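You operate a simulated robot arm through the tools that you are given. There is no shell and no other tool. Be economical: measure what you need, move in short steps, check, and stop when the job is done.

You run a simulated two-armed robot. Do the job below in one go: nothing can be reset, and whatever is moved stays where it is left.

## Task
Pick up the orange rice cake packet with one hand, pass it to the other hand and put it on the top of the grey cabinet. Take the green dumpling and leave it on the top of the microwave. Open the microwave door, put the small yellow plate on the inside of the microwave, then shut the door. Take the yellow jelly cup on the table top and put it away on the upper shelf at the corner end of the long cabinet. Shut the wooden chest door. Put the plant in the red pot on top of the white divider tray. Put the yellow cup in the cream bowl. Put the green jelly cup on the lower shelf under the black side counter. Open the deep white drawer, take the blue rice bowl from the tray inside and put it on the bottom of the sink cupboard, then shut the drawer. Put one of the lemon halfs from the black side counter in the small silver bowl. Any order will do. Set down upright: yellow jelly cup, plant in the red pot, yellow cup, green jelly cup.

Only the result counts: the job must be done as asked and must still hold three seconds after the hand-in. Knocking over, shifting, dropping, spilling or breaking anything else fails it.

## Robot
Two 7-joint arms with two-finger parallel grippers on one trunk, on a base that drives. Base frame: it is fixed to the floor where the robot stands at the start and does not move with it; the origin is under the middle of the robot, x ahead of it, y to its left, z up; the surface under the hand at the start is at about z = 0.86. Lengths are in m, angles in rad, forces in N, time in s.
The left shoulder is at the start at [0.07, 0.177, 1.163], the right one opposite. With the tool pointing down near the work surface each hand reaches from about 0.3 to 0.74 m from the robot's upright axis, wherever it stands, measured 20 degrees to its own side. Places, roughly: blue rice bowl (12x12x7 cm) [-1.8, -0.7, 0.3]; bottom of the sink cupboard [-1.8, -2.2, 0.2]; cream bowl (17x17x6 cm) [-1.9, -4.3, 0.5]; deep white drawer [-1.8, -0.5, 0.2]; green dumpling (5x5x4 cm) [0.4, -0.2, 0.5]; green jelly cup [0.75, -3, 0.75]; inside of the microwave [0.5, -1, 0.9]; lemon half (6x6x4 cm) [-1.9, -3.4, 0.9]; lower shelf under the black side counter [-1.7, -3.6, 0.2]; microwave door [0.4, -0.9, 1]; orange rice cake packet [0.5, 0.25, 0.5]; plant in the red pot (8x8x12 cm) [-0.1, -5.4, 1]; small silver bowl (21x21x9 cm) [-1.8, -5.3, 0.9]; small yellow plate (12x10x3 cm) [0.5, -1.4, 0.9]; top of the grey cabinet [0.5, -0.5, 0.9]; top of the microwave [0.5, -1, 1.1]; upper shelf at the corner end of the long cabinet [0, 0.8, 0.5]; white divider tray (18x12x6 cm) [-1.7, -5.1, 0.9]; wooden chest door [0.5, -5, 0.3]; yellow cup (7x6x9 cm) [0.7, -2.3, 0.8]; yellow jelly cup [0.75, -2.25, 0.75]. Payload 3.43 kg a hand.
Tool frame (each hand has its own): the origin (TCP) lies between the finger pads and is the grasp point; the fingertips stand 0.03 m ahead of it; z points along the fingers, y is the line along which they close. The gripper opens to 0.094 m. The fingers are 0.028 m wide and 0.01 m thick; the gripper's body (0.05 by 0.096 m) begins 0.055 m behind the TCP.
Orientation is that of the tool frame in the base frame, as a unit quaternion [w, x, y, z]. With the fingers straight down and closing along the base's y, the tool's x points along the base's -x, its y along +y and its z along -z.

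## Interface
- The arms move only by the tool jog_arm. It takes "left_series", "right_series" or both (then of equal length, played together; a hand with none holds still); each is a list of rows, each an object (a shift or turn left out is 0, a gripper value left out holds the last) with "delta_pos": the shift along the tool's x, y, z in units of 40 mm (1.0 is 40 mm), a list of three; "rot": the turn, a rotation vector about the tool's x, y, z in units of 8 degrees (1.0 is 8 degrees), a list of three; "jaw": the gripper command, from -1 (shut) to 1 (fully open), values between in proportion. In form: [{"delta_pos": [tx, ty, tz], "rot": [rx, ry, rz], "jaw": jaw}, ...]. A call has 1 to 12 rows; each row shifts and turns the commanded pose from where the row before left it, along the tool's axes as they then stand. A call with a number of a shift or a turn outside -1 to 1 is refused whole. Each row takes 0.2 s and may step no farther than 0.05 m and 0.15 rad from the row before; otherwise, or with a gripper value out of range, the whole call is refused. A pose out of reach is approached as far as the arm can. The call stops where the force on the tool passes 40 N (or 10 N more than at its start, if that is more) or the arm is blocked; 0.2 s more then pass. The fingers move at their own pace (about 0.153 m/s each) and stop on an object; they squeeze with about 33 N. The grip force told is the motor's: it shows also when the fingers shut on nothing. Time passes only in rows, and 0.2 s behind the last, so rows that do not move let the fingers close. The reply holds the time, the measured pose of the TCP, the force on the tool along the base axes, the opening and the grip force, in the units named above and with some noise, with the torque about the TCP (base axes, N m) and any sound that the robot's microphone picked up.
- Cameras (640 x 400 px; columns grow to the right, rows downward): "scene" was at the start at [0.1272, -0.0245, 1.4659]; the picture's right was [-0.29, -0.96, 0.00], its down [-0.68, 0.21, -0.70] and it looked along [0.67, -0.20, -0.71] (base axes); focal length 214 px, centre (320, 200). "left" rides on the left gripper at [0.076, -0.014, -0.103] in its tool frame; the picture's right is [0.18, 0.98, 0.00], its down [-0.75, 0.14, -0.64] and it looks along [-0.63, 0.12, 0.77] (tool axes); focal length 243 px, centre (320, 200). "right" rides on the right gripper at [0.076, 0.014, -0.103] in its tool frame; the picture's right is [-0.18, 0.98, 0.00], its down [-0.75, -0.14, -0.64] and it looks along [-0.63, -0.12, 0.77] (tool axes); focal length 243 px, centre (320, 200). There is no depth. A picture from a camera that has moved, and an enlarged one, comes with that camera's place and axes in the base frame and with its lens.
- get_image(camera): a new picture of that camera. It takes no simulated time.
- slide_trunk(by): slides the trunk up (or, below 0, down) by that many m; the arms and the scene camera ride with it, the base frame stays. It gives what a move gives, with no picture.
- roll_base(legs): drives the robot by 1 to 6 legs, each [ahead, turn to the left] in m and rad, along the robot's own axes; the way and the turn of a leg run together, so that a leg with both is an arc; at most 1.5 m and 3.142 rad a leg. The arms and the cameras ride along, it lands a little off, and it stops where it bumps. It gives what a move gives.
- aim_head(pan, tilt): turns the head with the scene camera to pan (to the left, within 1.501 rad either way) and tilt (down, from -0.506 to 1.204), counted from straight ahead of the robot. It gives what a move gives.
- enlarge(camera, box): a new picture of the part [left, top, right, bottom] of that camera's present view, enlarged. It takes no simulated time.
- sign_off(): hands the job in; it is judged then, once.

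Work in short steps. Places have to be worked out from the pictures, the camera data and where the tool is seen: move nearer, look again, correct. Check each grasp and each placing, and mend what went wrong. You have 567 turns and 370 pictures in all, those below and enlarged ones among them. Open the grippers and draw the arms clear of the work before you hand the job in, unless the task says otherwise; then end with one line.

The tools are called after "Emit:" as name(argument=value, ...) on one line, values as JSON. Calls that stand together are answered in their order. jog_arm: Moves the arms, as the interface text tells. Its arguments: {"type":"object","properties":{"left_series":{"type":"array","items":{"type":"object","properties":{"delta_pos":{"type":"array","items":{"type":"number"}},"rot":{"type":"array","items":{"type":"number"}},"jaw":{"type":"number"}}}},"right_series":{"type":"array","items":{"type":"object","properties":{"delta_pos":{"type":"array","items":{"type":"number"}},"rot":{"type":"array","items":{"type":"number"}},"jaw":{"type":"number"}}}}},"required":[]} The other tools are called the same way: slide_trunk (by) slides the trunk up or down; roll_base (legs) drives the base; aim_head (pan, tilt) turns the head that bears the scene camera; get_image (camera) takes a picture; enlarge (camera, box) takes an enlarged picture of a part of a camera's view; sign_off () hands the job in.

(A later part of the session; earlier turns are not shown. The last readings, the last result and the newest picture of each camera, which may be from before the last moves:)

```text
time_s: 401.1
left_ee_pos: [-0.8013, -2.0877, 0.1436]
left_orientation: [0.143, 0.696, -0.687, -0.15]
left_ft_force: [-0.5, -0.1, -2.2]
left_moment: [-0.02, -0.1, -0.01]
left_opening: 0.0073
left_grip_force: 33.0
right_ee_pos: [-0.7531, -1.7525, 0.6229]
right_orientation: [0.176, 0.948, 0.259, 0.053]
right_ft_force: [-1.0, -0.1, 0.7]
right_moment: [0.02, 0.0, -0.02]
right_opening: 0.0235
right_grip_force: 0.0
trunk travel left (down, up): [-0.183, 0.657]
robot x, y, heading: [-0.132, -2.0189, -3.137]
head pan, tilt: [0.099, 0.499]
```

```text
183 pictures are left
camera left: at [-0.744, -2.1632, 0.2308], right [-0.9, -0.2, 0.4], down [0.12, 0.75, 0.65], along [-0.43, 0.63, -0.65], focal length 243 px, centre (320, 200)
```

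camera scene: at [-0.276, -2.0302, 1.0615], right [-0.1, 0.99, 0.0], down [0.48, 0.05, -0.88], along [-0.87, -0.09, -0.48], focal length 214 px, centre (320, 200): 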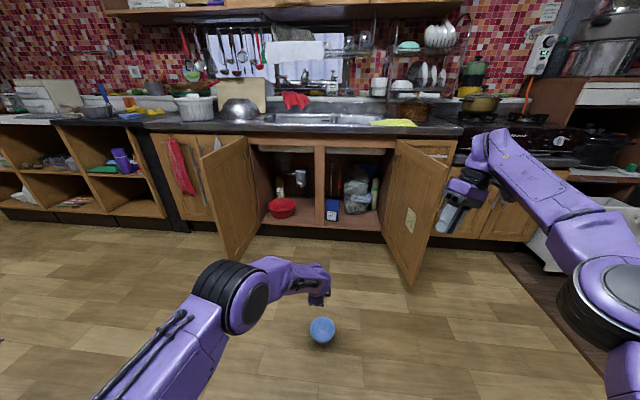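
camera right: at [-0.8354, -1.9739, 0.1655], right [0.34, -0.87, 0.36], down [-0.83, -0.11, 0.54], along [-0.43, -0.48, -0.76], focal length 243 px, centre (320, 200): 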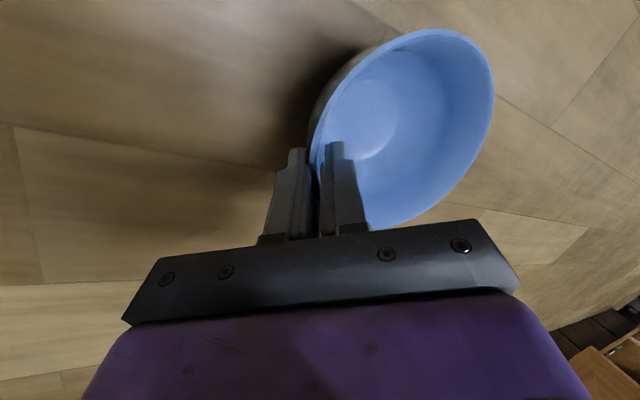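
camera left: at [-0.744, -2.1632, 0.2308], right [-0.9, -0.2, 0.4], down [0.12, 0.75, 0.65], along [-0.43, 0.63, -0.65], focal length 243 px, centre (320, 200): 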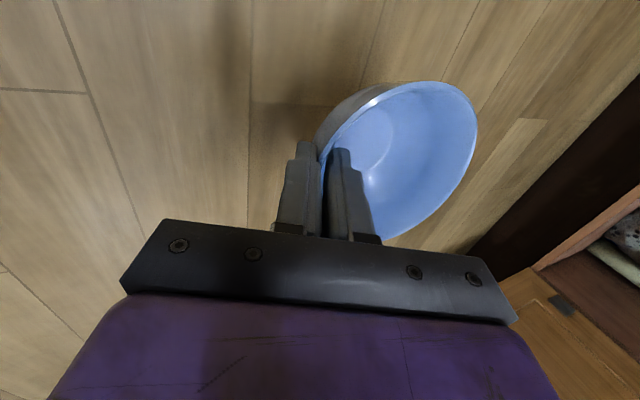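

Held firmly. Raise the trunk, retract the right arm up/back, and shift the left hand outward for a clean entry.

Emit:
slide_trunk(by=0.26)

Emit:
jog_arm(right_series=[{"delta_pos": [0.54, 0.61, -0.7]}, {"delta_pos": [0.54, 0.61, -0.7]}, {"delta_pos": [0.54, 0.61, -0.7]}, {"delta_pos": [0.54, 0.61, -0.7]}, {"delta_pos": [0.54, 0.61, -0.7]}, {"delta_pos": [0.54, 0.61, -0.7]}, {"delta_pos": [0.54, 0.61, -0.7]}, {"delta_pos": [0.54, 0.61, -0.7]}], left_series=[{"delta_pos": [0.75, 0, 0]}, {"delta_pos": [0.75, 0, 0]}, {"delta_pos": [0.75, 0, 0]}, {"delta_pos": [0.75, 0, 0]}, {"delta_pos": [0.75, 0, 0]}, {"delta_pos": [0.75, 0, 0]}, {"delta_pos": [0.75, 0, 0]}, {}])

Emit:
get_image(camera="scene")

```text
time_s: 403.7
left_ee_pos: [-0.8008, -2.0858, 0.4043]
left_orientation: [0.143, 0.697, -0.687, -0.15]
left_ft_force: [-0.1, 0.0, -1.0]
left_moment: [0.02, -0.12, 0.0]
left_opening: 0.0075
left_grip_force: 33.2
right_ee_pos: [-0.7535, -1.7519, 0.8836]
right_orientation: [0.176, 0.948, 0.26, 0.052]
right_ft_force: [-1.2, -0.6, 0.2]
right_moment: [0.0, -0.02, -0.01]
right_opening: 0.0235
right_grip_force: 0.1
trunk travel left (down, up): [-0.443, 0.397]
robot x, y, heading: [-0.1369, -2.0207, -3.138]
head pan, tilt: [0.099, 0.499]
```

```text
time_s: 405.5
left_ee_pos: [-0.7974, -2.2966, 0.4015]
left_orientation: [0.144, 0.697, -0.687, -0.149]
left_ft_force: [0.3, 0.8, -2.1]
left_moment: [-0.02, -0.11, -0.01]
left_opening: 0.0076
left_grip_force: 33.3
right_ee_pos: [-0.6361, -1.7492, 1.0492]
right_orientation: [0.177, 0.948, 0.259, 0.053]
right_ft_force: [0.0, 0.1, 0.6]
right_moment: [0.01, -0.01, -0.01]
right_opening: 0.0238
right_grip_force: 0.1
right hand out of reach, approached as far as the arm can: row 5, 6, 7, 8
trunk travel left (down, up): [-0.443, 0.397]
robot x, y, heading: [-0.1354, -2.0195, -3.138]
head pan, tilt: [0.099, 0.499]
```

```text
182 pictures are left
camera scene: at [-0.2765, -2.0293, 1.1914], right [-0.1, 0.99, 0.0], down [0.48, 0.05, -0.88], along [-0.87, -0.09, -0.48], focal length 214 px, centre (320, 200)
```

scene: 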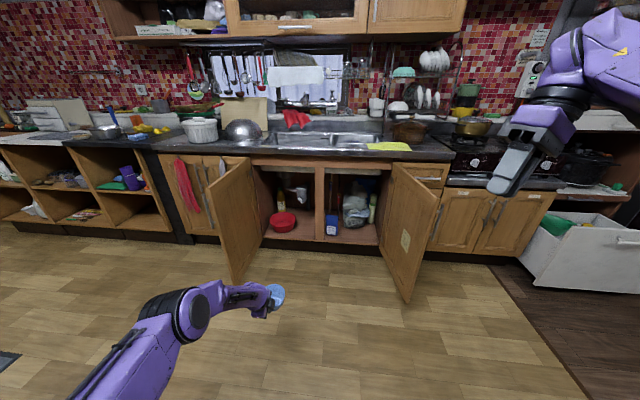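

Emit:
roll_base(legs=[[0, -0.08], [0.42, 0], [0, 0.08]])

Emit:
get_image(camera="scene")

Emit:
get_image(camera="left")

```text
time_s: 409.1
left_ee_pos: [-1.2243, -2.2744, 0.4012]
left_orientation: [0.145, 0.701, -0.682, -0.149]
left_ft_force: [-0.3, -0.4, -2.2]
left_moment: [0.01, -0.09, 0.0]
left_opening: 0.0072
left_grip_force: 32.7
right_ee_pos: [-1.0695, -1.7264, 1.0499]
right_orientation: [0.175, 0.947, 0.265, 0.053]
right_ft_force: [-0.2, 0.5, 0.0]
right_moment: [-0.01, 0.01, 0.03]
right_opening: 0.0234
right_grip_force: 0.0
trunk travel left (down, up): [-0.443, 0.397]
robot x, y, heading: [-0.5681, -1.9876, -3.131]
head pan, tilt: [0.099, 0.499]
```

```text
181 pictures are left
camera scene: at [-0.7064, -2.0021, 1.1914], right [-0.11, 0.99, 0.0], down [0.48, 0.06, -0.88], along [-0.87, -0.1, -0.48], focal length 214 px, centre (320, 200)
```

scene: 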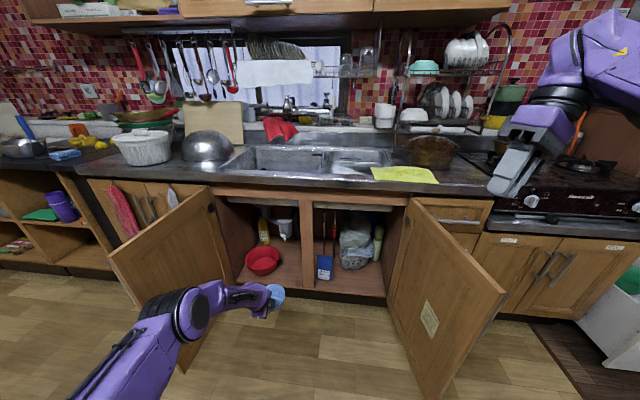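

```text
180 pictures are left
camera left: at [-1.1673, -2.3495, 0.4876], right [-0.89, -0.21, 0.4], down [0.11, 0.75, 0.65], along [-0.43, 0.63, -0.65], focal length 243 px, centre (320, 200)
```

left: 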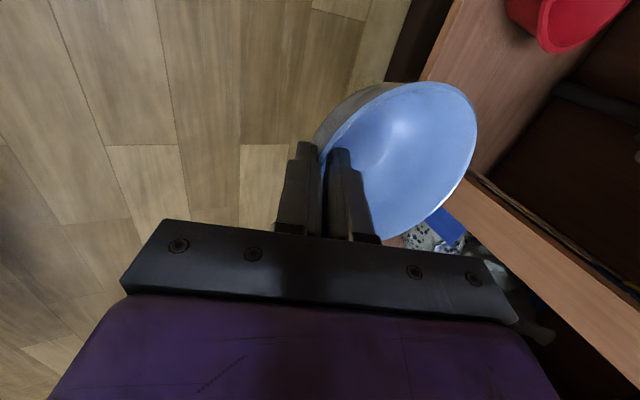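

Emit:
enlarge(camera="scene", box=[200, 180, 400, 320])

```text
2.86 times, centred on (300, 250) of scene
camera zoom: at [-0.7064, -2.0021, 1.1914], right [-0.11, 0.99, 0.0], down [0.48, 0.06, -0.88], along [-0.87, -0.1, -0.48], focal length 613 px, centre (377, 57)
```

zoom: 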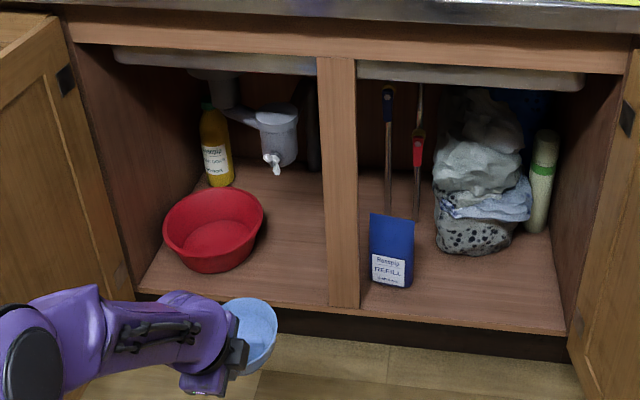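

Triangulated: cupboard floor z≈0.202, front edge x≈−1.498, post face y≈−2.182. Bowl target centre (−1.57,−2.265). Drive in 20 cm.

Emit:
roll_base(legs=[[0.2, 0]])

Emit:
get_image(camera="scene")

Emit:
get_image(camera="left")

```text
time_s: 410.7
left_ee_pos: [-1.4254, -2.2733, 0.4002]
left_orientation: [0.143, 0.7, -0.683, -0.149]
left_ft_force: [-0.2, 0.0, -1.7]
left_moment: [0.0, -0.12, 0.01]
left_opening: 0.0072
left_grip_force: 32.7
right_ee_pos: [-1.2698, -1.7263, 1.049]
right_orientation: [0.176, 0.947, 0.263, 0.054]
right_ft_force: [-0.4, -0.4, -0.1]
right_moment: [0.01, -0.05, -0.01]
right_opening: 0.0237
right_grip_force: 0.1
trunk travel left (down, up): [-0.443, 0.397]
robot x, y, heading: [-0.7634, -1.991, -3.13]
head pan, tilt: [0.099, 0.499]
```

```text
178 pictures are left
camera scene: at [-0.907, -2.003, 1.1913], right [-0.11, 0.99, 0.0], down [0.48, 0.05, -0.88], along [-0.87, -0.1, -0.48], focal length 214 px, centre (320, 200)
```

scene: 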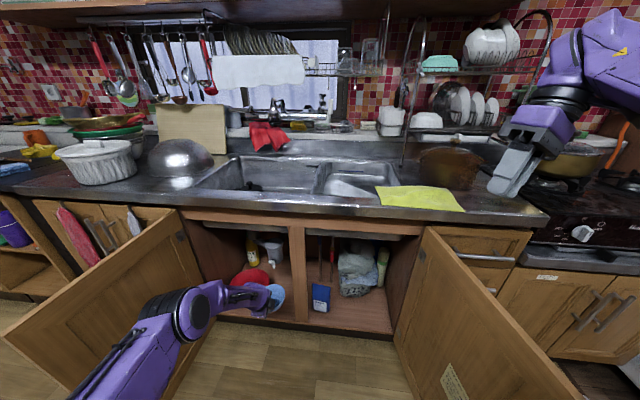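

```text
177 pictures are left
camera left: at [-1.3685, -2.3497, 0.4875], right [-0.89, -0.21, 0.4], down [0.11, 0.75, 0.65], along [-0.43, 0.63, -0.65], focal length 243 px, centre (320, 200)
```

left: 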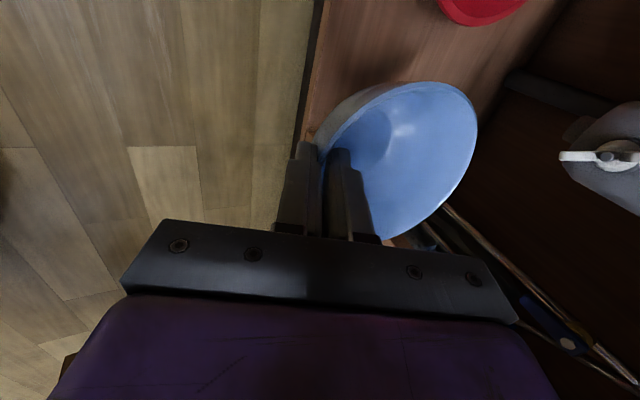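

Emit:
roll_base(legs=[[0.09, 0]])

Emit:
jog_arm(left_series=[{"delta_pos": [-0.2, -0.36, 0.82]}, {"delta_pos": [0, -0.36, 0.82]}, {"delta_pos": [0, -0.2, 0.46]}])

Emit:
get_image(camera="left")

Emit:
enlarge(camera="scene", box=[160, 200, 400, 360])

```text
time_s: 411.8
left_ee_pos: [-1.5163, -2.2751, 0.4002]
left_orientation: [0.143, 0.699, -0.685, -0.148]
left_ft_force: [-0.3, 0.5, -1.9]
left_moment: [0.02, -0.12, -0.02]
left_opening: 0.0073
left_grip_force: 33.5
right_ee_pos: [-1.3588, -1.7275, 1.0485]
right_orientation: [0.176, 0.947, 0.264, 0.053]
right_ft_force: [-0.6, -0.6, -0.6]
right_moment: [-0.02, -0.01, 0.04]
right_opening: 0.0237
right_grip_force: 0.0
trunk travel left (down, up): [-0.443, 0.397]
robot x, y, heading: [-0.8529, -1.9946, -3.136]
head pan, tilt: [0.099, 0.499]
```

```text
time_s: 412.6
left_ee_pos: [-1.5012, -2.2722, 0.3182]
left_orientation: [0.144, 0.699, -0.684, -0.15]
left_ft_force: [-0.7, 0.2, -1.5]
left_moment: [-0.02, -0.14, 0.0]
left_opening: 0.0067
left_grip_force: 32.7
left hand out of reach, approached as far as the arm can: row 2, 3
right_ee_pos: [-1.3586, -1.7262, 1.0497]
right_orientation: [0.176, 0.947, 0.264, 0.053]
right_ft_force: [-0.3, -0.3, -0.1]
right_moment: [-0.02, 0.01, 0.02]
right_opening: 0.0235
right_grip_force: 0.2
trunk travel left (down, up): [-0.443, 0.397]
robot x, y, heading: [-0.855, -1.9963, -3.135]
head pan, tilt: [0.099, 0.499]
```

```text
176 pictures are left
camera left: at [-1.4448, -2.3494, 0.4061], right [-0.89, -0.21, 0.4], down [0.12, 0.75, 0.65], along [-0.43, 0.63, -0.65], focal length 243 px, centre (320, 200)
```

left: 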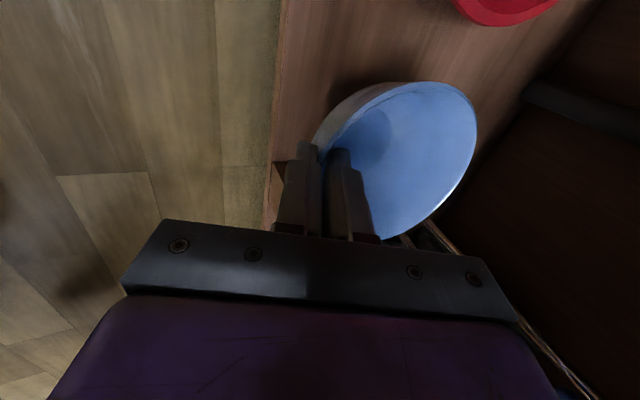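

```text
2.50 times, centred on (280, 280) of scene
camera zoom: at [-0.9956, -2.0035, 1.1915], right [-0.11, 0.99, 0.0], down [0.48, 0.05, -0.88], along [-0.87, -0.1, -0.48], focal length 536 px, centre (420, 0)
```

zoom: 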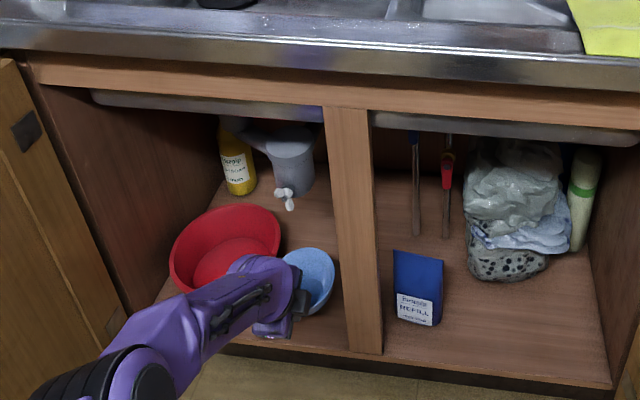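

Bowl is inside between basin and post. Lower the last bit with the trunk, nudging slightly deeper.

Emit:
slide_trunk(by=-0.035)

Emit:
jog_arm(left_series=[{"delta_pos": [0, 0.35, 0.15]}])

Emit:
slide_trunk(by=-0.015)

```text
time_s: 413.4
left_ee_pos: [-1.5016, -2.2727, 0.2846]
left_orientation: [0.144, 0.7, -0.683, -0.15]
left_ft_force: [-0.3, 0.5, -1.8]
left_moment: [0.0, -0.11, 0.01]
left_opening: 0.0071
left_grip_force: 32.5
right_ee_pos: [-1.357, -1.727, 1.0153]
right_orientation: [0.175, 0.947, 0.265, 0.053]
right_ft_force: [-0.1, 0.2, -0.2]
right_moment: [-0.01, -0.01, -0.02]
right_opening: 0.0232
right_grip_force: 0.0
trunk travel left (down, up): [-0.408, 0.432]
robot x, y, heading: [-0.8526, -1.9911, -3.137]
head pan, tilt: [0.099, 0.499]
```

```text
time_s: 413.8
left_ee_pos: [-1.5024, -2.2716, 0.284]
left_orientation: [0.144, 0.7, -0.684, -0.149]
left_ft_force: [0.6, 0.3, -1.2]
left_moment: [-0.01, -0.13, -0.03]
left_opening: 0.007
left_grip_force: 32.6
left hand out of reach, approached as far as the arm can: row 1
right_ee_pos: [-1.3585, -1.7265, 1.0154]
right_orientation: [0.175, 0.947, 0.263, 0.053]
right_ft_force: [0.4, -0.2, 0.4]
right_moment: [0.0, -0.03, 0.01]
right_opening: 0.0235
right_grip_force: 0.1
trunk travel left (down, up): [-0.408, 0.432]
robot x, y, heading: [-0.854, -1.992, -3.128]
head pan, tilt: [0.099, 0.499]
```

```text
time_s: 414.4
left_ee_pos: [-1.5023, -2.2742, 0.2698]
left_orientation: [0.144, 0.7, -0.683, -0.149]
left_ft_force: [-0.6, -0.4, -2.1]
left_moment: [-0.01, -0.11, -0.02]
left_opening: 0.007
left_grip_force: 33.2
right_ee_pos: [-1.3583, -1.7262, 0.9992]
right_orientation: [0.176, 0.947, 0.263, 0.053]
right_ft_force: [-0.2, 0.2, -0.1]
right_moment: [0.0, 0.03, -0.03]
right_opening: 0.0233
right_grip_force: 0.0
trunk travel left (down, up): [-0.393, 0.447]
robot x, y, heading: [-0.858, -1.9938, -3.126]
head pan, tilt: [0.099, 0.499]
```

Emit:
roll_base(legs=[[0.03, 0]])

Emit:
slide_trunk(by=-0.01)

Emit:
get_image(camera="left")

```text
time_s: 415.3
left_ee_pos: [-1.5321, -2.2732, 0.2691]
left_orientation: [0.143, 0.7, -0.684, -0.149]
left_ft_force: [0.8, 0.3, -2.0]
left_moment: [0.0, -0.13, -0.02]
left_opening: 0.0069
left_grip_force: 33.0
right_ee_pos: [-1.389, -1.727, 0.9993]
right_orientation: [0.176, 0.947, 0.264, 0.054]
right_ft_force: [-0.1, 0.1, -0.8]
right_moment: [-0.01, -0.02, 0.03]
right_opening: 0.0235
right_grip_force: 0.0
trunk travel left (down, up): [-0.393, 0.447]
robot x, y, heading: [-0.8855, -1.9918, -3.135]
head pan, tilt: [0.099, 0.499]
```

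```text
time_s: 415.9
left_ee_pos: [-1.5328, -2.2744, 0.2589]
left_orientation: [0.143, 0.7, -0.683, -0.148]
left_ft_force: [0.0, 0.8, -1.7]
left_moment: [-0.02, -0.12, 0.01]
left_opening: 0.007
left_grip_force: 33.0
right_ee_pos: [-1.3888, -1.7274, 0.9894]
right_orientation: [0.175, 0.947, 0.264, 0.053]
right_ft_force: [0.5, 0.5, 0.2]
right_moment: [0.0, 0.04, 0.05]
right_opening: 0.0234
right_grip_force: 0.0
trunk travel left (down, up): [-0.383, 0.457]
robot x, y, heading: [-0.8831, -1.996, -3.133]
head pan, tilt: [0.099, 0.499]
```

```text
174 pictures are left
camera left: at [-1.4753, -2.35, 0.3464], right [-0.89, -0.21, 0.4], down [0.12, 0.75, 0.65], along [-0.43, 0.63, -0.65], focal length 243 px, centre (320, 200)
```

left: 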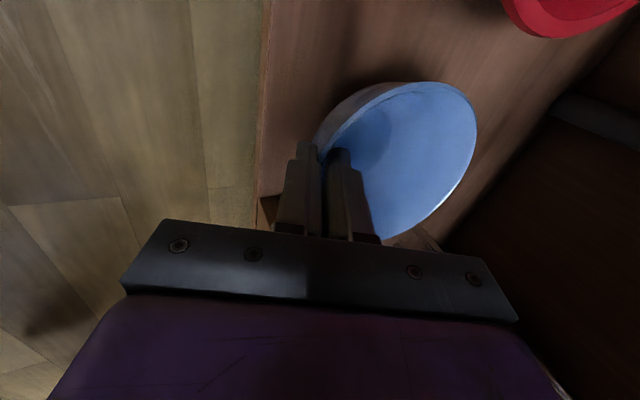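

Emit:
slide_trunk(by=-0.01)

Emit:
slide_trunk(by=-0.008)

```text
time_s: 416.4
left_ee_pos: [-1.5328, -2.2734, 0.2496]
left_orientation: [0.144, 0.7, -0.683, -0.149]
left_ft_force: [-1.1, 0.3, -1.6]
left_moment: [0.02, -0.12, 0.0]
left_opening: 0.0068
left_grip_force: 32.5
right_ee_pos: [-1.3886, -1.7269, 0.9795]
right_orientation: [0.175, 0.947, 0.264, 0.053]
right_ft_force: [0.5, 0.4, -0.2]
right_moment: [-0.01, 0.0, 0.04]
right_opening: 0.0232
right_grip_force: 0.2
trunk travel left (down, up): [-0.373, 0.467]
robot x, y, heading: [-0.8861, -1.9947, -3.133]
head pan, tilt: [0.099, 0.499]
```

```text
time_s: 417.0
left_ee_pos: [-1.5327, -2.2745, 0.2418]
left_orientation: [0.144, 0.7, -0.684, -0.149]
left_ft_force: [0.0, 0.3, -1.6]
left_moment: [-0.02, -0.12, -0.02]
left_opening: 0.0072
left_grip_force: 33.4
right_ee_pos: [-1.3891, -1.7263, 0.9718]
right_orientation: [0.175, 0.947, 0.264, 0.052]
right_ft_force: [0.6, -0.2, 0.4]
right_moment: [-0.03, 0.0, 0.02]
right_opening: 0.0234
right_grip_force: 0.1
trunk travel left (down, up): [-0.365, 0.475]
robot x, y, heading: [-0.8856, -1.9933, -3.13]
head pan, tilt: [0.099, 0.499]
```

Emit:
slide_trunk(by=-0.01)

Emit:
slide_trunk(by=-0.01)

Emit:
get_image(camera="left")

```text
time_s: 417.6
left_ee_pos: [-1.5334, -2.2737, 0.2336]
left_orientation: [0.145, 0.699, -0.684, -0.151]
left_ft_force: [-1.8, 0.4, 6.2]
left_moment: [-0.07, 0.26, -0.03]
left_opening: 0.0071
left_grip_force: 33.1
right_ee_pos: [-1.3874, -1.7271, 0.9626]
right_orientation: [0.176, 0.947, 0.263, 0.052]
right_ft_force: [0.1, -0.6, -0.8]
right_moment: [0.03, 0.01, -0.02]
right_opening: 0.0233
right_grip_force: 0.0
trunk travel left (down, up): [-0.355, 0.485]
robot x, y, heading: [-0.8868, -1.9943, -3.126]
head pan, tilt: [0.099, 0.499]
```

```text
time_s: 418.0
left_ee_pos: [-1.5366, -2.2745, 0.2339]
left_orientation: [0.15, 0.7, -0.681, -0.154]
left_ft_force: [-0.5, 0.9, 16.4]
left_moment: [-0.18, 0.49, -0.05]
left_opening: 0.0068
left_grip_force: 33.0
right_ee_pos: [-1.3855, -1.7262, 0.9563]
right_orientation: [0.176, 0.947, 0.264, 0.051]
right_ft_force: [-0.9, 0.1, 0.4]
right_moment: [-0.04, 0.01, -0.02]
right_opening: 0.0233
right_grip_force: 0.1
trunk travel left (down, up): [-0.348, 0.492]
robot x, y, heading: [-0.8872, -1.9945, -3.133]
head pan, tilt: [0.099, 0.499]
stopped: the force on the tool passed its limit at 46 N (the readings are from after the stop); the commanded pose is now the measured one
```

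```text
173 pictures are left
camera left: at [-1.4789, -2.3502, 0.3187], right [-0.89, -0.21, 0.41], down [0.12, 0.75, 0.65], along [-0.44, 0.63, -0.64], focal length 243 px, centre (320, 200)
```

left: 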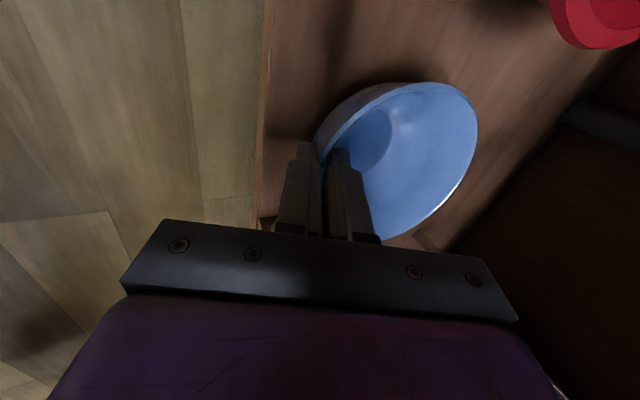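

On the cupboard floor (contact). Ease, open, and withdraw along the tool axis.

Emit:
jog_arm(left_series=[{"delta_pos": [0, 0.03, -0.08], "jaw": -0.75}, {"jaw": -0.5}, {"jaw": -0.4}, {"delta_pos": [0, 0, -0.5]}, {"delta_pos": [0, 0, -0.7]}, {"delta_pos": [0, 0, -0.8]}])

Emit:
get_image(camera="left")

Emit:
enlarge(camera="scene", box=[160, 200, 400, 360])

```text
time_s: 419.4
left_ee_pos: [-1.5008, -2.2747, 0.3067]
left_orientation: [0.147, 0.7, -0.683, -0.151]
left_ft_force: [-0.1, -1.1, -0.2]
left_moment: [-0.02, 0.05, -0.01]
left_opening: 0.0284
left_grip_force: 0.1
right_ee_pos: [-1.3877, -1.7263, 0.9552]
right_orientation: [0.176, 0.947, 0.264, 0.053]
right_ft_force: [-0.4, 0.6, 0.1]
right_moment: [0.01, 0.04, 0.01]
right_opening: 0.0237
right_grip_force: 0.0
trunk travel left (down, up): [-0.348, 0.492]
robot x, y, heading: [-0.8817, -1.996, -3.132]
head pan, tilt: [0.099, 0.499]
```

```text
172 pictures are left
camera left: at [-1.4425, -2.3515, 0.3925], right [-0.89, -0.21, 0.4], down [0.12, 0.75, 0.65], along [-0.44, 0.63, -0.64], focal length 243 px, centre (320, 200)
```

left: 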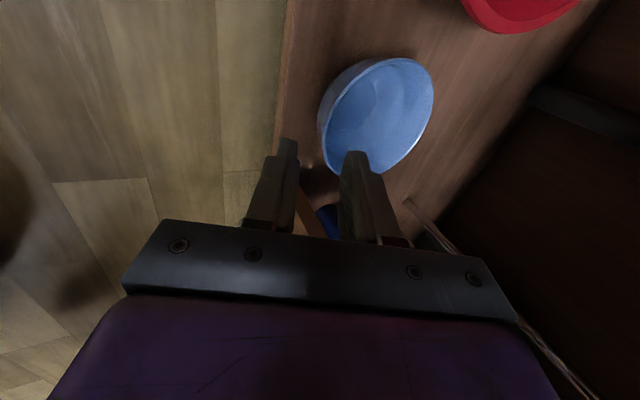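

```text
2.50 times, centred on (280, 280) of scene
camera zoom: at [-1.0253, -2.0038, 1.0972], right [-0.11, 0.99, 0.0], down [0.48, 0.05, -0.88], along [-0.87, -0.1, -0.48], focal length 536 px, centre (420, 0)
```

zoom: 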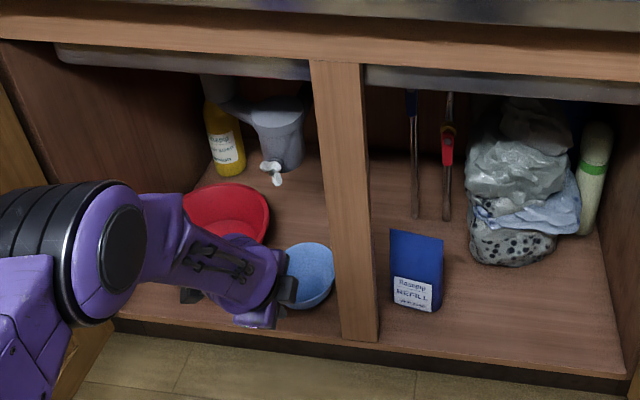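

Bowl is placed. Back out straight, then look.

Emit:
roll_base(legs=[[-0.45, 0]])

Emit:
enlarge(camera="scene", box=[180, 160, 420, 320])

```text
time_s: 422.2
left_ee_pos: [-1.0435, -2.2718, 0.3062]
left_orientation: [0.147, 0.701, -0.681, -0.152]
left_ft_force: [-0.1, 0.2, -0.5]
left_moment: [0.01, 0.0, 0.0]
left_opening: 0.0282
left_grip_force: 0.1
right_ee_pos: [-0.9336, -1.7246, 0.9561]
right_orientation: [0.175, 0.946, 0.267, 0.053]
right_ft_force: [-0.5, -0.3, -0.3]
right_moment: [0.02, 0.03, 0.0]
right_opening: 0.0238
right_grip_force: 0.1
trunk travel left (down, up): [-0.348, 0.492]
robot x, y, heading: [-0.4305, -1.9857, -3.13]
head pan, tilt: [0.099, 0.499]
```

```text
2.50 times, centred on (300, 240) of scene
camera zoom: at [-0.5694, -1.9989, 1.0972], right [-0.11, 0.99, 0.0], down [0.48, 0.05, -0.88], along [-0.87, -0.1, -0.48], focal length 536 px, centre (370, 100)
```

zoom: 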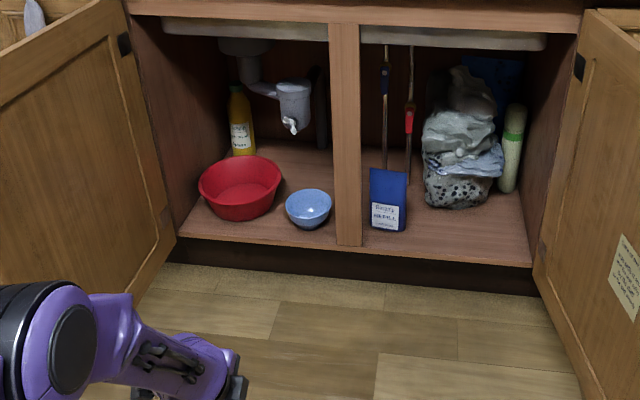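

The blue bowl sits in the sink cupboard. Now shut the drawer: first reorient — right hand to point forward, left hand raised and parked.

Emit:
jog_arm(right_series=[{"rot": [0.51, -0.92, 0]}, {"rot": [0.51, -0.92, 0]}, {"rot": [0.51, -0.92, 0]}, {"rot": [0.51, -0.92, 0]}, {"rot": [0.51, -0.92, 0]}, {"rot": [0.51, -0.92, 0]}, {"rot": [0.51, -0.92, 0]}, {"rot": [0.51, -0.92, 0]}, {"rot": [0.51, -0.92, 0]}, {"rot": [0.51, -0.92, 0]}, {"rot": [0.51, -0.92, 0]}, {"rot": [0.51, -0.92, 0]}], left_series=[{"rot": [0, 0, -0.94]}, {"rot": [0, 0, -0.94]}, {"rot": [0, 0, -0.94]}, {"rot": [0, 0, -0.94]}, {"rot": [0, 0, -0.94]}, {"rot": [0, 0, -0.94]}, {"rot": [0, 0, -0.94]}, {"rot": [0, 0, -0.94]}, {"rot": [0, 0, -0.94]}, {"rot": [0, 0, -0.94]}, {"rot": [0, 0, -0.94]}, {"rot": [0, 0, -0.91]}])

Emit:
jog_arm(left_series=[{"delta_pos": [-0.09, 0.11, -0.98]}, {"delta_pos": [-0.09, 0.11, -0.98]}, {"delta_pos": [-0.09, 0.11, -0.98]}, {"delta_pos": [-0.09, 0.11, -0.98]}, {"delta_pos": [-0.09, 0.11, -0.98]}, {"delta_pos": [-0.09, 0.11, -0.98]}, {"delta_pos": [-0.09, 0.11, -0.98]}, {"delta_pos": [-0.09, 0.11, -0.98]}, {"delta_pos": [-0.09, 0.11, -0.98]}, {"delta_pos": [-0.09, 0.11, -0.98]}])

Emit:
jog_arm(left_series=[{"delta_pos": [-0.09, 0.11, -0.98]}, {"delta_pos": [-0.09, 0.11, -0.98]}, {"delta_pos": [-0.09, 0.11, -0.98]}, {"delta_pos": [-0.09, 0.11, -0.98]}, {"delta_pos": [-0.09, 0.11, -0.98]}, {"delta_pos": [-0.09, 0.11, -0.98]}, {"delta_pos": [-0.09, 0.11, -0.98]}, {"delta_pos": [-0.09, 0.11, -0.98]}, {"delta_pos": [-0.09, 0.11, -0.98]}, {"delta_pos": [-0.09, 0.11, -0.98]}])

```text
time_s: 424.8
left_ee_pos: [-1.0443, -2.2719, 0.3043]
left_orientation: [-0.004, 0.977, 0.015, -0.21]
left_ft_force: [0.0, -0.7, 0.0]
left_moment: [0.0, 0.03, -0.01]
left_opening: 0.0282
left_grip_force: 0.0
right_ee_pos: [-0.9677, -1.6756, 1.0638]
right_orientation: [-0.063, 0.72, 0.097, -0.684]
right_ft_force: [-0.1, -0.4, -0.8]
right_moment: [-0.01, 0.0, -0.03]
right_opening: 0.0234
right_grip_force: 0.0
right hand out of reach, approached as far as the arm can: row 7, 8, 9, 10, 11, 12
trunk travel left (down, up): [-0.348, 0.492]
robot x, y, heading: [-0.4287, -1.9852, -3.125]
head pan, tilt: [0.099, 0.499]
```

```text
time_s: 427.0
left_ee_pos: [-0.9138, -2.3163, 0.6717]
left_orientation: [-0.002, 0.978, 0.014, -0.206]
left_ft_force: [1.0, 0.3, 0.2]
left_moment: [-0.01, -0.01, 0.01]
left_opening: 0.0282
left_grip_force: 0.1
left hand out of reach, approached as far as the arm can: row 10
right_ee_pos: [-0.9672, -1.6728, 1.0624]
right_orientation: [-0.063, 0.721, 0.097, -0.683]
right_ft_force: [-0.2, 1.2, 0.4]
right_moment: [-0.02, 0.0, 0.05]
right_opening: 0.0234
right_grip_force: 0.0
trunk travel left (down, up): [-0.348, 0.492]
robot x, y, heading: [-0.4307, -1.9859, -3.127]
head pan, tilt: [0.099, 0.499]
```

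```text
time_s: 429.2
left_ee_pos: [-0.8221, -2.3973, 1.0374]
left_orientation: [-0.003, 0.978, 0.014, -0.21]
left_ft_force: [-0.4, 0.4, 0.8]
left_moment: [0.02, -0.01, -0.03]
left_opening: 0.0281
left_grip_force: 0.0
left hand out of reach, approached as far as the arm can: row 2, 3, 4, 5, 6
right_ee_pos: [-0.9669, -1.6741, 1.0638]
right_orientation: [-0.062, 0.721, 0.097, -0.683]
right_ft_force: [0.2, 0.1, -0.2]
right_moment: [0.02, -0.01, 0.01]
right_opening: 0.0238
right_grip_force: 0.0
trunk travel left (down, up): [-0.348, 0.492]
robot x, y, heading: [-0.4302, -1.9865, -3.12]
head pan, tilt: [0.099, 0.499]
```

Drive back up to the drawer and face it.

Emit:
roll_base(legs=[[0, -1.571], [1.2, 0], [0, 1.55]])

Emit:
aim_head(pan=-0.1, tilt=0.5)

Emit:
get_image(camera="scene")

```text
time_s: 442.8
left_ee_pos: [-0.8672, -1.1812, 1.0371]
left_orientation: [-0.007, 0.978, 0.001, -0.21]
left_ft_force: [-0.6, 0.1, 0.0]
left_moment: [-0.02, 0.01, 0.02]
left_opening: 0.028
left_grip_force: 0.1
right_ee_pos: [-0.9923, -0.4536, 1.0634]
right_orientation: [-0.072, 0.722, 0.089, -0.682]
right_ft_force: [0.7, -1.1, 0.2]
right_moment: [-0.01, -0.01, -0.02]
right_opening: 0.0234
right_grip_force: 0.0
trunk travel left (down, up): [-0.348, 0.492]
robot x, y, heading: [-0.4628, -0.7821, 3.135]
head pan, tilt: [0.099, 0.499]
```

```text
time_s: 443.6
left_ee_pos: [-0.866, -1.1814, 1.0374]
left_orientation: [-0.005, 0.978, 0.003, -0.209]
left_ft_force: [0.2, -0.3, 0.8]
left_moment: [-0.01, -0.01, -0.01]
left_opening: 0.0281
left_grip_force: 0.0
right_ee_pos: [-0.9923, -0.4554, 1.0633]
right_orientation: [-0.071, 0.722, 0.089, -0.682]
right_ft_force: [0.4, -0.7, -0.6]
right_moment: [0.01, 0.0, 0.0]
right_opening: 0.0234
right_grip_force: 0.1
trunk travel left (down, up): [-0.348, 0.492]
robot x, y, heading: [-0.4615, -0.7799, 3.133]
head pan, tilt: [-0.099, 0.499]
```

```text
169 pictures are left
camera scene: at [-0.6034, -0.7706, 1.0972], right [0.11, 0.99, 0.0], down [0.48, -0.05, -0.88], along [-0.87, 0.1, -0.48], focal length 214 px, centre (320, 200)
```

scene: 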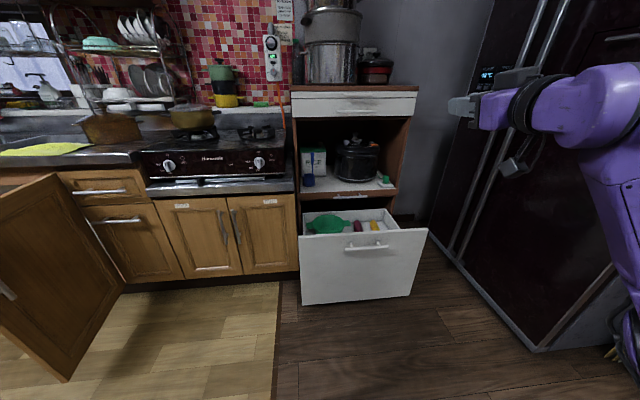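

Lower the right hand to push height (z≈0.40).

Emit:
jog_arm(right_series=[{"delta_pos": [0.92, 0.21, 0.05], "jaw": -1}, {"delta_pos": [0.92, 0.21, 0.05]}, {"delta_pos": [0.92, 0.21, 0.05]}, {"delta_pos": [0.92, 0.21, 0.05]}, {"delta_pos": [0.92, 0.21, 0.05]}, {"delta_pos": [0.92, 0.21, 0.05]}, {"delta_pos": [0.92, 0.21, 0.05]}, {"delta_pos": [0.92, 0.21, 0.05]}, {"delta_pos": [0.92, 0.21, 0.05]}])

Emit:
jog_arm(right_series=[{"delta_pos": [0.92, 0.21, 0.1]}, {"delta_pos": [0.92, 0.21, 0.1]}, {"delta_pos": [0.92, 0.21, 0.1]}, {"delta_pos": [0.92, 0.21, 0.1]}, {"delta_pos": [0.92, 0.21, 0.1]}, {"delta_pos": [0.92, 0.21, 0.1]}, {"delta_pos": [0.92, 0.21, 0.1]}, {"delta_pos": [0.92, 0.21, 0.1]}])

Emit:
get_image(camera="scene")

```text
time_s: 445.6
left_ee_pos: [-0.8676, -1.179, 1.038]
left_orientation: [-0.005, 0.978, 0.001, -0.209]
left_ft_force: [-0.5, -0.4, -0.1]
left_moment: [0.02, 0.0, 0.0]
left_opening: 0.0281
left_grip_force: 0.1
right_ee_pos: [-1.1147, -0.3917, 0.973]
right_orientation: [-0.071, 0.724, 0.093, -0.679]
right_ft_force: [0.1, 0.5, 0.0]
right_moment: [0.04, 0.02, 0.03]
right_opening: 0.0
right_grip_force: 32.7
right hand out of reach, approached as far as the arm can: row 1, 2, 3, 4, 5, 6, 7, 8, 9
trunk travel left (down, up): [-0.348, 0.492]
robot x, y, heading: [-0.4651, -0.7812, 3.134]
head pan, tilt: [-0.099, 0.499]
```

```text
time_s: 447.4
left_ee_pos: [-0.8665, -1.1808, 1.0383]
left_orientation: [-0.006, 0.978, 0.001, -0.209]
left_ft_force: [-0.3, -0.8, 0.1]
left_moment: [-0.02, 0.01, 0.0]
left_opening: 0.0283
left_grip_force: 0.0
right_ee_pos: [-1.2115, -0.3216, 0.7262]
right_orientation: [-0.07, 0.722, 0.091, -0.682]
right_ft_force: [0.1, -0.4, 0.5]
right_moment: [0.01, 0.02, 0.0]
right_opening: 0.0
right_grip_force: 33.0
right hand out of reach, approached as far as the arm can: row 1, 2, 3, 4, 5, 6, 7, 8
trunk travel left (down, up): [-0.348, 0.492]
robot x, y, heading: [-0.4605, -0.7794, 3.132]
head pan, tilt: [-0.099, 0.499]
```

```text
168 pictures are left
camera scene: at [-0.6038, -0.7701, 1.0971], right [0.11, 0.99, 0.0], down [0.48, -0.05, -0.88], along [-0.87, 0.1, -0.48], focal length 214 px, centre (320, 200)
```

scene: 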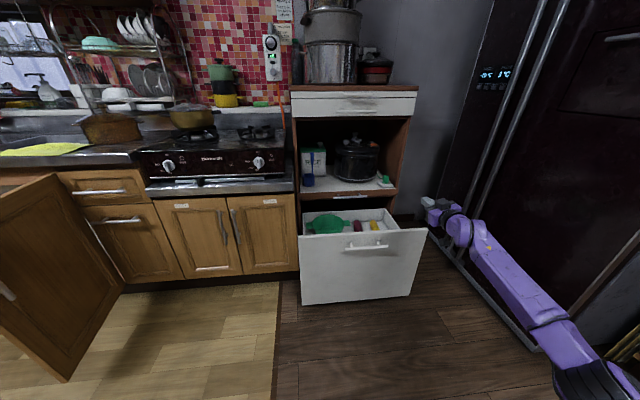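

The unrolled wrist limits the arm; I roll it back to the configuration that worked for the handle.

Emit:
jog_arm(right_series=[{"delta_pos": [0, 0.8, -0.5], "rot": [0, 0, -0.94]}, {"delta_pos": [0.3, 0.6, -0.5], "rot": [0, 0, -0.94]}, {"delta_pos": [0.5, 0.4, -0.5], "rot": [0, 0, -0.94]}, {"rot": [0, 0, -0.94]}, {"rot": [0, 0, -0.94]}, {"rot": [0, 0, -0.94]}, {"rot": [0, 0, -0.94]}, {"rot": [0, 0, -0.94]}, {"rot": [0, 0, -0.94]}, {"rot": [0, 0, -0.94]}, {"rot": [0, 0, -0.94]}, {"rot": [0, 0, -0.91]}])

Emit:
get_image(camera="scene")

```text
time_s: 449.9
left_ee_pos: [-0.8672, -1.1808, 1.0382]
left_orientation: [-0.006, 0.978, 0.003, -0.21]
left_ft_force: [-0.9, 0.4, 0.4]
left_moment: [-0.01, 0.01, 0.02]
left_opening: 0.0281
left_grip_force: 0.1
right_ee_pos: [-1.1875, -0.3461, 0.693]
right_orientation: [-0.532, 0.447, 0.574, -0.432]
right_ft_force: [0.5, 0.2, 0.4]
right_moment: [0.03, 0.0, 0.01]
right_opening: 0.0
right_grip_force: 33.1
right hand out of reach, approached as far as the arm can: row 1, 2, 3
trunk travel left (down, up): [-0.348, 0.492]
robot x, y, heading: [-0.4653, -0.7782, 3.14]
head pan, tilt: [-0.099, 0.499]
```

```text
167 pictures are left
camera scene: at [-0.6034, -0.7705, 1.0972], right [0.11, 0.99, 0.0], down [0.48, -0.05, -0.88], along [-0.87, 0.1, -0.48], focal length 214 px, centre (320, 200)
```

scene: 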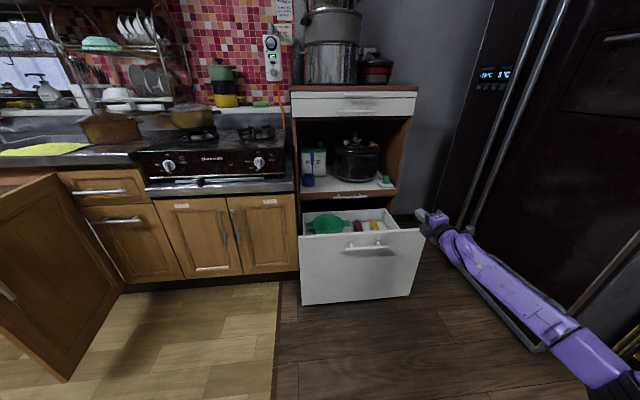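

Emit:
jog_arm(right_series=[{"delta_pos": [-0.52, 0.81, 0.05]}, {"delta_pos": [-0.52, 0.81, 0.05]}, {"delta_pos": [-0.52, 0.81, 0.05]}, {"delta_pos": [-0.52, 0.81, 0.05]}, {"delta_pos": [-0.52, 0.81, 0.05]}, {"delta_pos": [-0.52, 0.81, 0.05]}, {"delta_pos": [-0.52, 0.81, 0.05]}, {"delta_pos": [-0.52, 0.81, 0.05]}])

Emit:
get_image(camera="scene")

```text
time_s: 451.8
left_ee_pos: [-0.8682, -1.1822, 1.0378]
left_orientation: [-0.007, 0.978, 0.002, -0.21]
left_ft_force: [-0.1, 1.1, 0.1]
left_moment: [-0.01, -0.01, -0.01]
left_opening: 0.0283
left_grip_force: 0.0
right_ee_pos: [-1.1662, -0.4821, 0.4668]
right_orientation: [-0.532, 0.452, 0.576, -0.426]
right_ft_force: [0.2, -0.2, 0.3]
right_moment: [-0.02, 0.02, -0.01]
right_opening: 0.0001
right_grip_force: 32.9
right hand out of reach, approached as far as the arm can: row 6, 7, 8
trunk travel left (down, up): [-0.348, 0.492]
robot x, y, heading: [-0.4631, -0.7797, 3.133]
head pan, tilt: [-0.099, 0.499]
```

```text
166 pictures are left
camera scene: at [-0.6035, -0.7706, 1.0972], right [0.11, 0.99, 0.0], down [0.48, -0.05, -0.88], along [-0.87, 0.1, -0.48], focal length 214 px, centre (320, 200)
```

scene: 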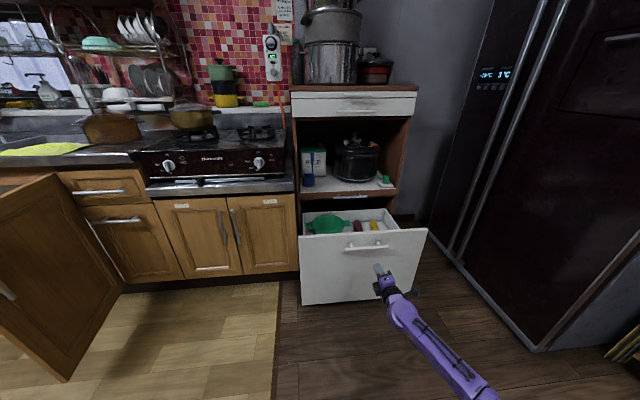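

Lower a bit with the trunk so the fingertips meet the panel below the bar, then drive forward to push it shut.

Emit:
slide_trunk(by=-0.08)

Emit:
roll_base(legs=[[0.3, 0]])

Emit:
get_image(camera="scene")

```text
time_s: 452.9
left_ee_pos: [-0.867, -1.1807, 0.9584]
left_orientation: [-0.005, 0.978, 0.002, -0.21]
left_ft_force: [0.7, 0.4, -0.1]
left_moment: [-0.01, -0.01, 0.0]
left_opening: 0.0279
left_grip_force: 0.1
right_ee_pos: [-1.1667, -0.4826, 0.3873]
right_orientation: [-0.531, 0.452, 0.577, -0.426]
right_ft_force: [-1.0, 0.0, 0.1]
right_moment: [-0.02, -0.03, 0.0]
right_opening: 0.0001
right_grip_force: 32.3
trunk travel left (down, up): [-0.268, 0.572]
robot x, y, heading: [-0.4608, -0.7768, 3.132]
head pan, tilt: [-0.099, 0.499]
```

```text
time_s: 455.0
left_ee_pos: [-1.1702, -1.1776, 0.9575]
left_orientation: [-0.006, 0.978, 0.002, -0.209]
left_ft_force: [0.3, -0.5, 0.0]
left_moment: [-0.02, 0.0, 0.0]
left_opening: 0.0281
left_grip_force: 0.0
right_ee_pos: [-1.4696, -0.4779, 0.3867]
right_orientation: [-0.53, 0.452, 0.577, -0.427]
right_ft_force: [-0.8, 0.6, 1.2]
right_moment: [0.0, 0.03, 0.01]
right_opening: 0.0
right_grip_force: 32.7
trunk travel left (down, up): [-0.268, 0.572]
robot x, y, heading: [-0.7648, -0.7772, 3.133]
head pan, tilt: [-0.099, 0.499]
```

```text
165 pictures are left
camera scene: at [-0.9068, -0.7674, 1.0171], right [0.11, 0.99, 0.0], down [0.48, -0.05, -0.88], along [-0.87, 0.1, -0.48], focal length 214 px, centre (320, 200)
```

scene: 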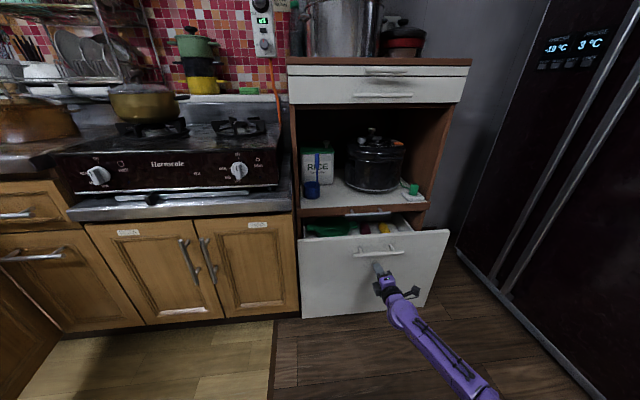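

The drawer is closing with little force. Continue forward.

Emit:
roll_base(legs=[[0.13, 0]])

Emit:
roll_base(legs=[[0.05, 0]])

Emit:
get_image(camera="scene")

```text
time_s: 456.2
left_ee_pos: [-1.2979, -1.1778, 0.9569]
left_orientation: [-0.007, 0.978, 0.002, -0.21]
left_ft_force: [-0.2, 0.0, -0.5]
left_moment: [0.0, 0.0, -0.01]
left_opening: 0.0283
left_grip_force: 0.0
right_ee_pos: [-1.596, -0.4767, 0.3861]
right_orientation: [-0.53, 0.452, 0.577, -0.427]
right_ft_force: [0.0, -0.2, 0.2]
right_moment: [0.04, 0.05, 0.0]
right_opening: 0.0
right_grip_force: 32.6
trunk travel left (down, up): [-0.268, 0.572]
robot x, y, heading: [-0.895, -0.7727, 3.132]
head pan, tilt: [-0.099, 0.499]
```

```text
time_s: 457.2
left_ee_pos: [-1.3399, -1.1751, 0.9557]
left_orientation: [-0.007, 0.978, 0.0, -0.21]
left_ft_force: [0.4, 0.3, 0.0]
left_moment: [0.01, -0.01, 0.02]
left_opening: 0.0283
left_grip_force: 0.1
right_ee_pos: [-1.6337, -0.4763, 0.3867]
right_orientation: [-0.531, 0.451, 0.576, -0.426]
right_ft_force: [8.9, -0.6, 5.1]
right_moment: [0.09, 0.22, -0.07]
right_opening: 0.0002
right_grip_force: 32.7
trunk travel left (down, up): [-0.268, 0.572]
robot x, y, heading: [-0.935, -0.7775, 3.126]
head pan, tilt: [-0.099, 0.499]
stopped in leg 1: the force on the tool passed its limit at 170 N (the readings are from after the stop); the commanded pose is now the measured one
```

```text
164 pictures are left
camera scene: at [-1.0733, -0.7652, 1.0173], right [0.11, 0.99, 0.0], down [0.47, -0.05, -0.88], along [-0.87, 0.1, -0.48], focal length 214 px, centre (320, 200)
```

scene: 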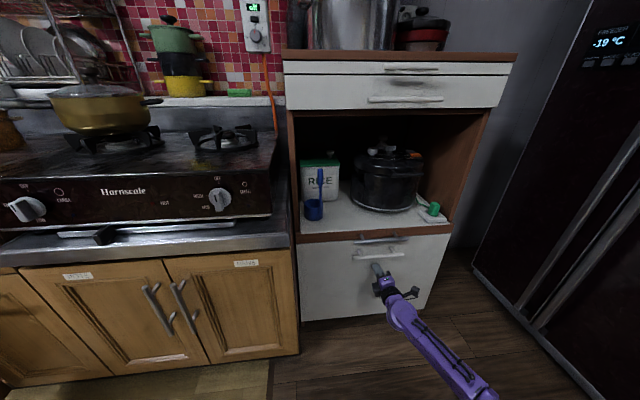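

The drawer is shut. Next: the yellow cup (right hand) and green jelly cup (left hand) from the table. Back off and re-form the right hand to a pitched, horizontal-closing pose.

Emit:
roll_base(legs=[[-0.55, 0]])

Emit:
slide_trunk(by=0.4)

Emit:
jog_arm(right_series=[{"rot": [0, 0.5, 0.94]}, {"rot": [0, 0, 0.94]}, {"rot": [0, 0, 0.94]}, {"rot": [0, 0, 0.94]}, {"rot": [0, 0, 0.94]}, {"rot": [0, 0, 0.94]}, {"rot": [0, 0, 0.94]}, {"rot": [0, 0, 0.94]}, {"rot": [0, 0, 0.94]}, {"rot": [0, 0, 0.94]}, {"rot": [0, 0, 0.94]}, {"rot": [0, 0, 0.91]}])

Emit:
jog_arm(right_series=[{"rot": [0, 0.9, 0], "jaw": 1}, {"rot": [0, 0.9, 0]}, {"rot": [0, 0.9, 0]}, {"rot": [0, 0.9, 0]}, {"rot": [0, 0.9, 0]}, {"rot": [0, 0.9, 0]}, {"rot": [0, 0.9, 0]}])

Emit:
get_image(camera="scene")

```text
time_s: 460.4
left_ee_pos: [-0.7869, -1.1845, 0.9565]
left_orientation: [-0.007, 0.978, 0.003, -0.21]
left_ft_force: [0.2, 0.3, 0.0]
left_moment: [-0.01, -0.02, -0.03]
left_opening: 0.0282
left_grip_force: 0.0
right_ee_pos: [-1.0848, -0.488, 0.3863]
right_orientation: [-0.529, 0.45, 0.579, -0.428]
right_ft_force: [0.1, 0.3, -0.3]
right_moment: [0.01, 0.0, -0.01]
right_opening: 0.0001
right_grip_force: 33.6
trunk travel left (down, up): [-0.268, 0.572]
robot x, y, heading: [-0.3831, -0.7831, 3.131]
head pan, tilt: [-0.099, 0.499]
```

```text
time_s: 464.2
left_ee_pos: [-0.7856, -1.1842, 1.3565]
left_orientation: [-0.006, 0.978, 0.002, -0.21]
left_ft_force: [0.1, -0.8, -0.3]
left_moment: [0.01, 0.02, 0.01]
left_opening: 0.0283
left_grip_force: 0.0
right_ee_pos: [-1.0836, -0.4868, 0.7857]
right_orientation: [-0.529, 0.45, 0.579, -0.427]
right_ft_force: [-0.4, 0.7, -0.7]
right_moment: [-0.03, 0.02, 0.0]
right_opening: 0.0
right_grip_force: 32.5
trunk travel left (down, up): [-0.668, 0.172]
robot x, y, heading: [-0.3793, -0.7792, 3.132]
head pan, tilt: [-0.099, 0.499]
```

```text
time_s: 466.8
left_ee_pos: [-0.7866, -1.1847, 1.3575]
left_orientation: [-0.006, 0.978, 0.003, -0.209]
left_ft_force: [-0.4, -1.1, 0.0]
left_moment: [0.02, 0.01, 0.02]
left_opening: 0.0281
left_grip_force: 0.0
right_ee_pos: [-1.09, -0.6166, 1.0674]
right_orientation: [-0.178, 0.738, 0.176, -0.626]
right_ft_force: [0.5, -0.7, -0.3]
right_moment: [0.04, 0.01, 0.0]
right_opening: 0.0
right_grip_force: 32.2
right hand out of reach, approached as far as the arm can: row 1, 2, 3, 4, 5, 6, 7, 8, 9, 10, 11, 12
trunk travel left (down, up): [-0.668, 0.172]
robot x, y, heading: [-0.3823, -0.779, 3.128]
head pan, tilt: [-0.099, 0.499]
```

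```text
time_s: 468.4
left_ee_pos: [-0.7875, -1.1847, 1.3565]
left_orientation: [-0.007, 0.978, 0.003, -0.209]
left_ft_force: [0.8, -0.7, -0.4]
left_moment: [0.02, 0.01, 0.02]
left_opening: 0.028
left_grip_force: 0.0
right_ee_pos: [-1.0878, -0.6161, 1.0677]
right_orientation: [-0.236, 0.935, 0.084, -0.252]
right_ft_force: [0.7, 0.2, -0.1]
right_moment: [-0.01, -0.03, 0.0]
right_opening: 0.0937
right_grip_force: 0.0
trunk travel left (down, up): [-0.668, 0.172]
robot x, y, heading: [-0.379, -0.7828, 3.127]
head pan, tilt: [-0.099, 0.499]
```

```text
163 pictures are left
camera scene: at [-0.5234, -0.7737, 1.4171], right [0.11, 0.99, 0.0], down [0.48, -0.05, -0.88], along [-0.87, 0.1, -0.48], focal length 214 px, centre (320, 200)
```

scene: 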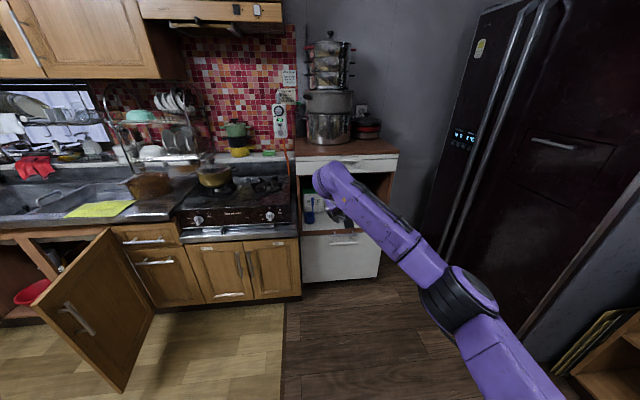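

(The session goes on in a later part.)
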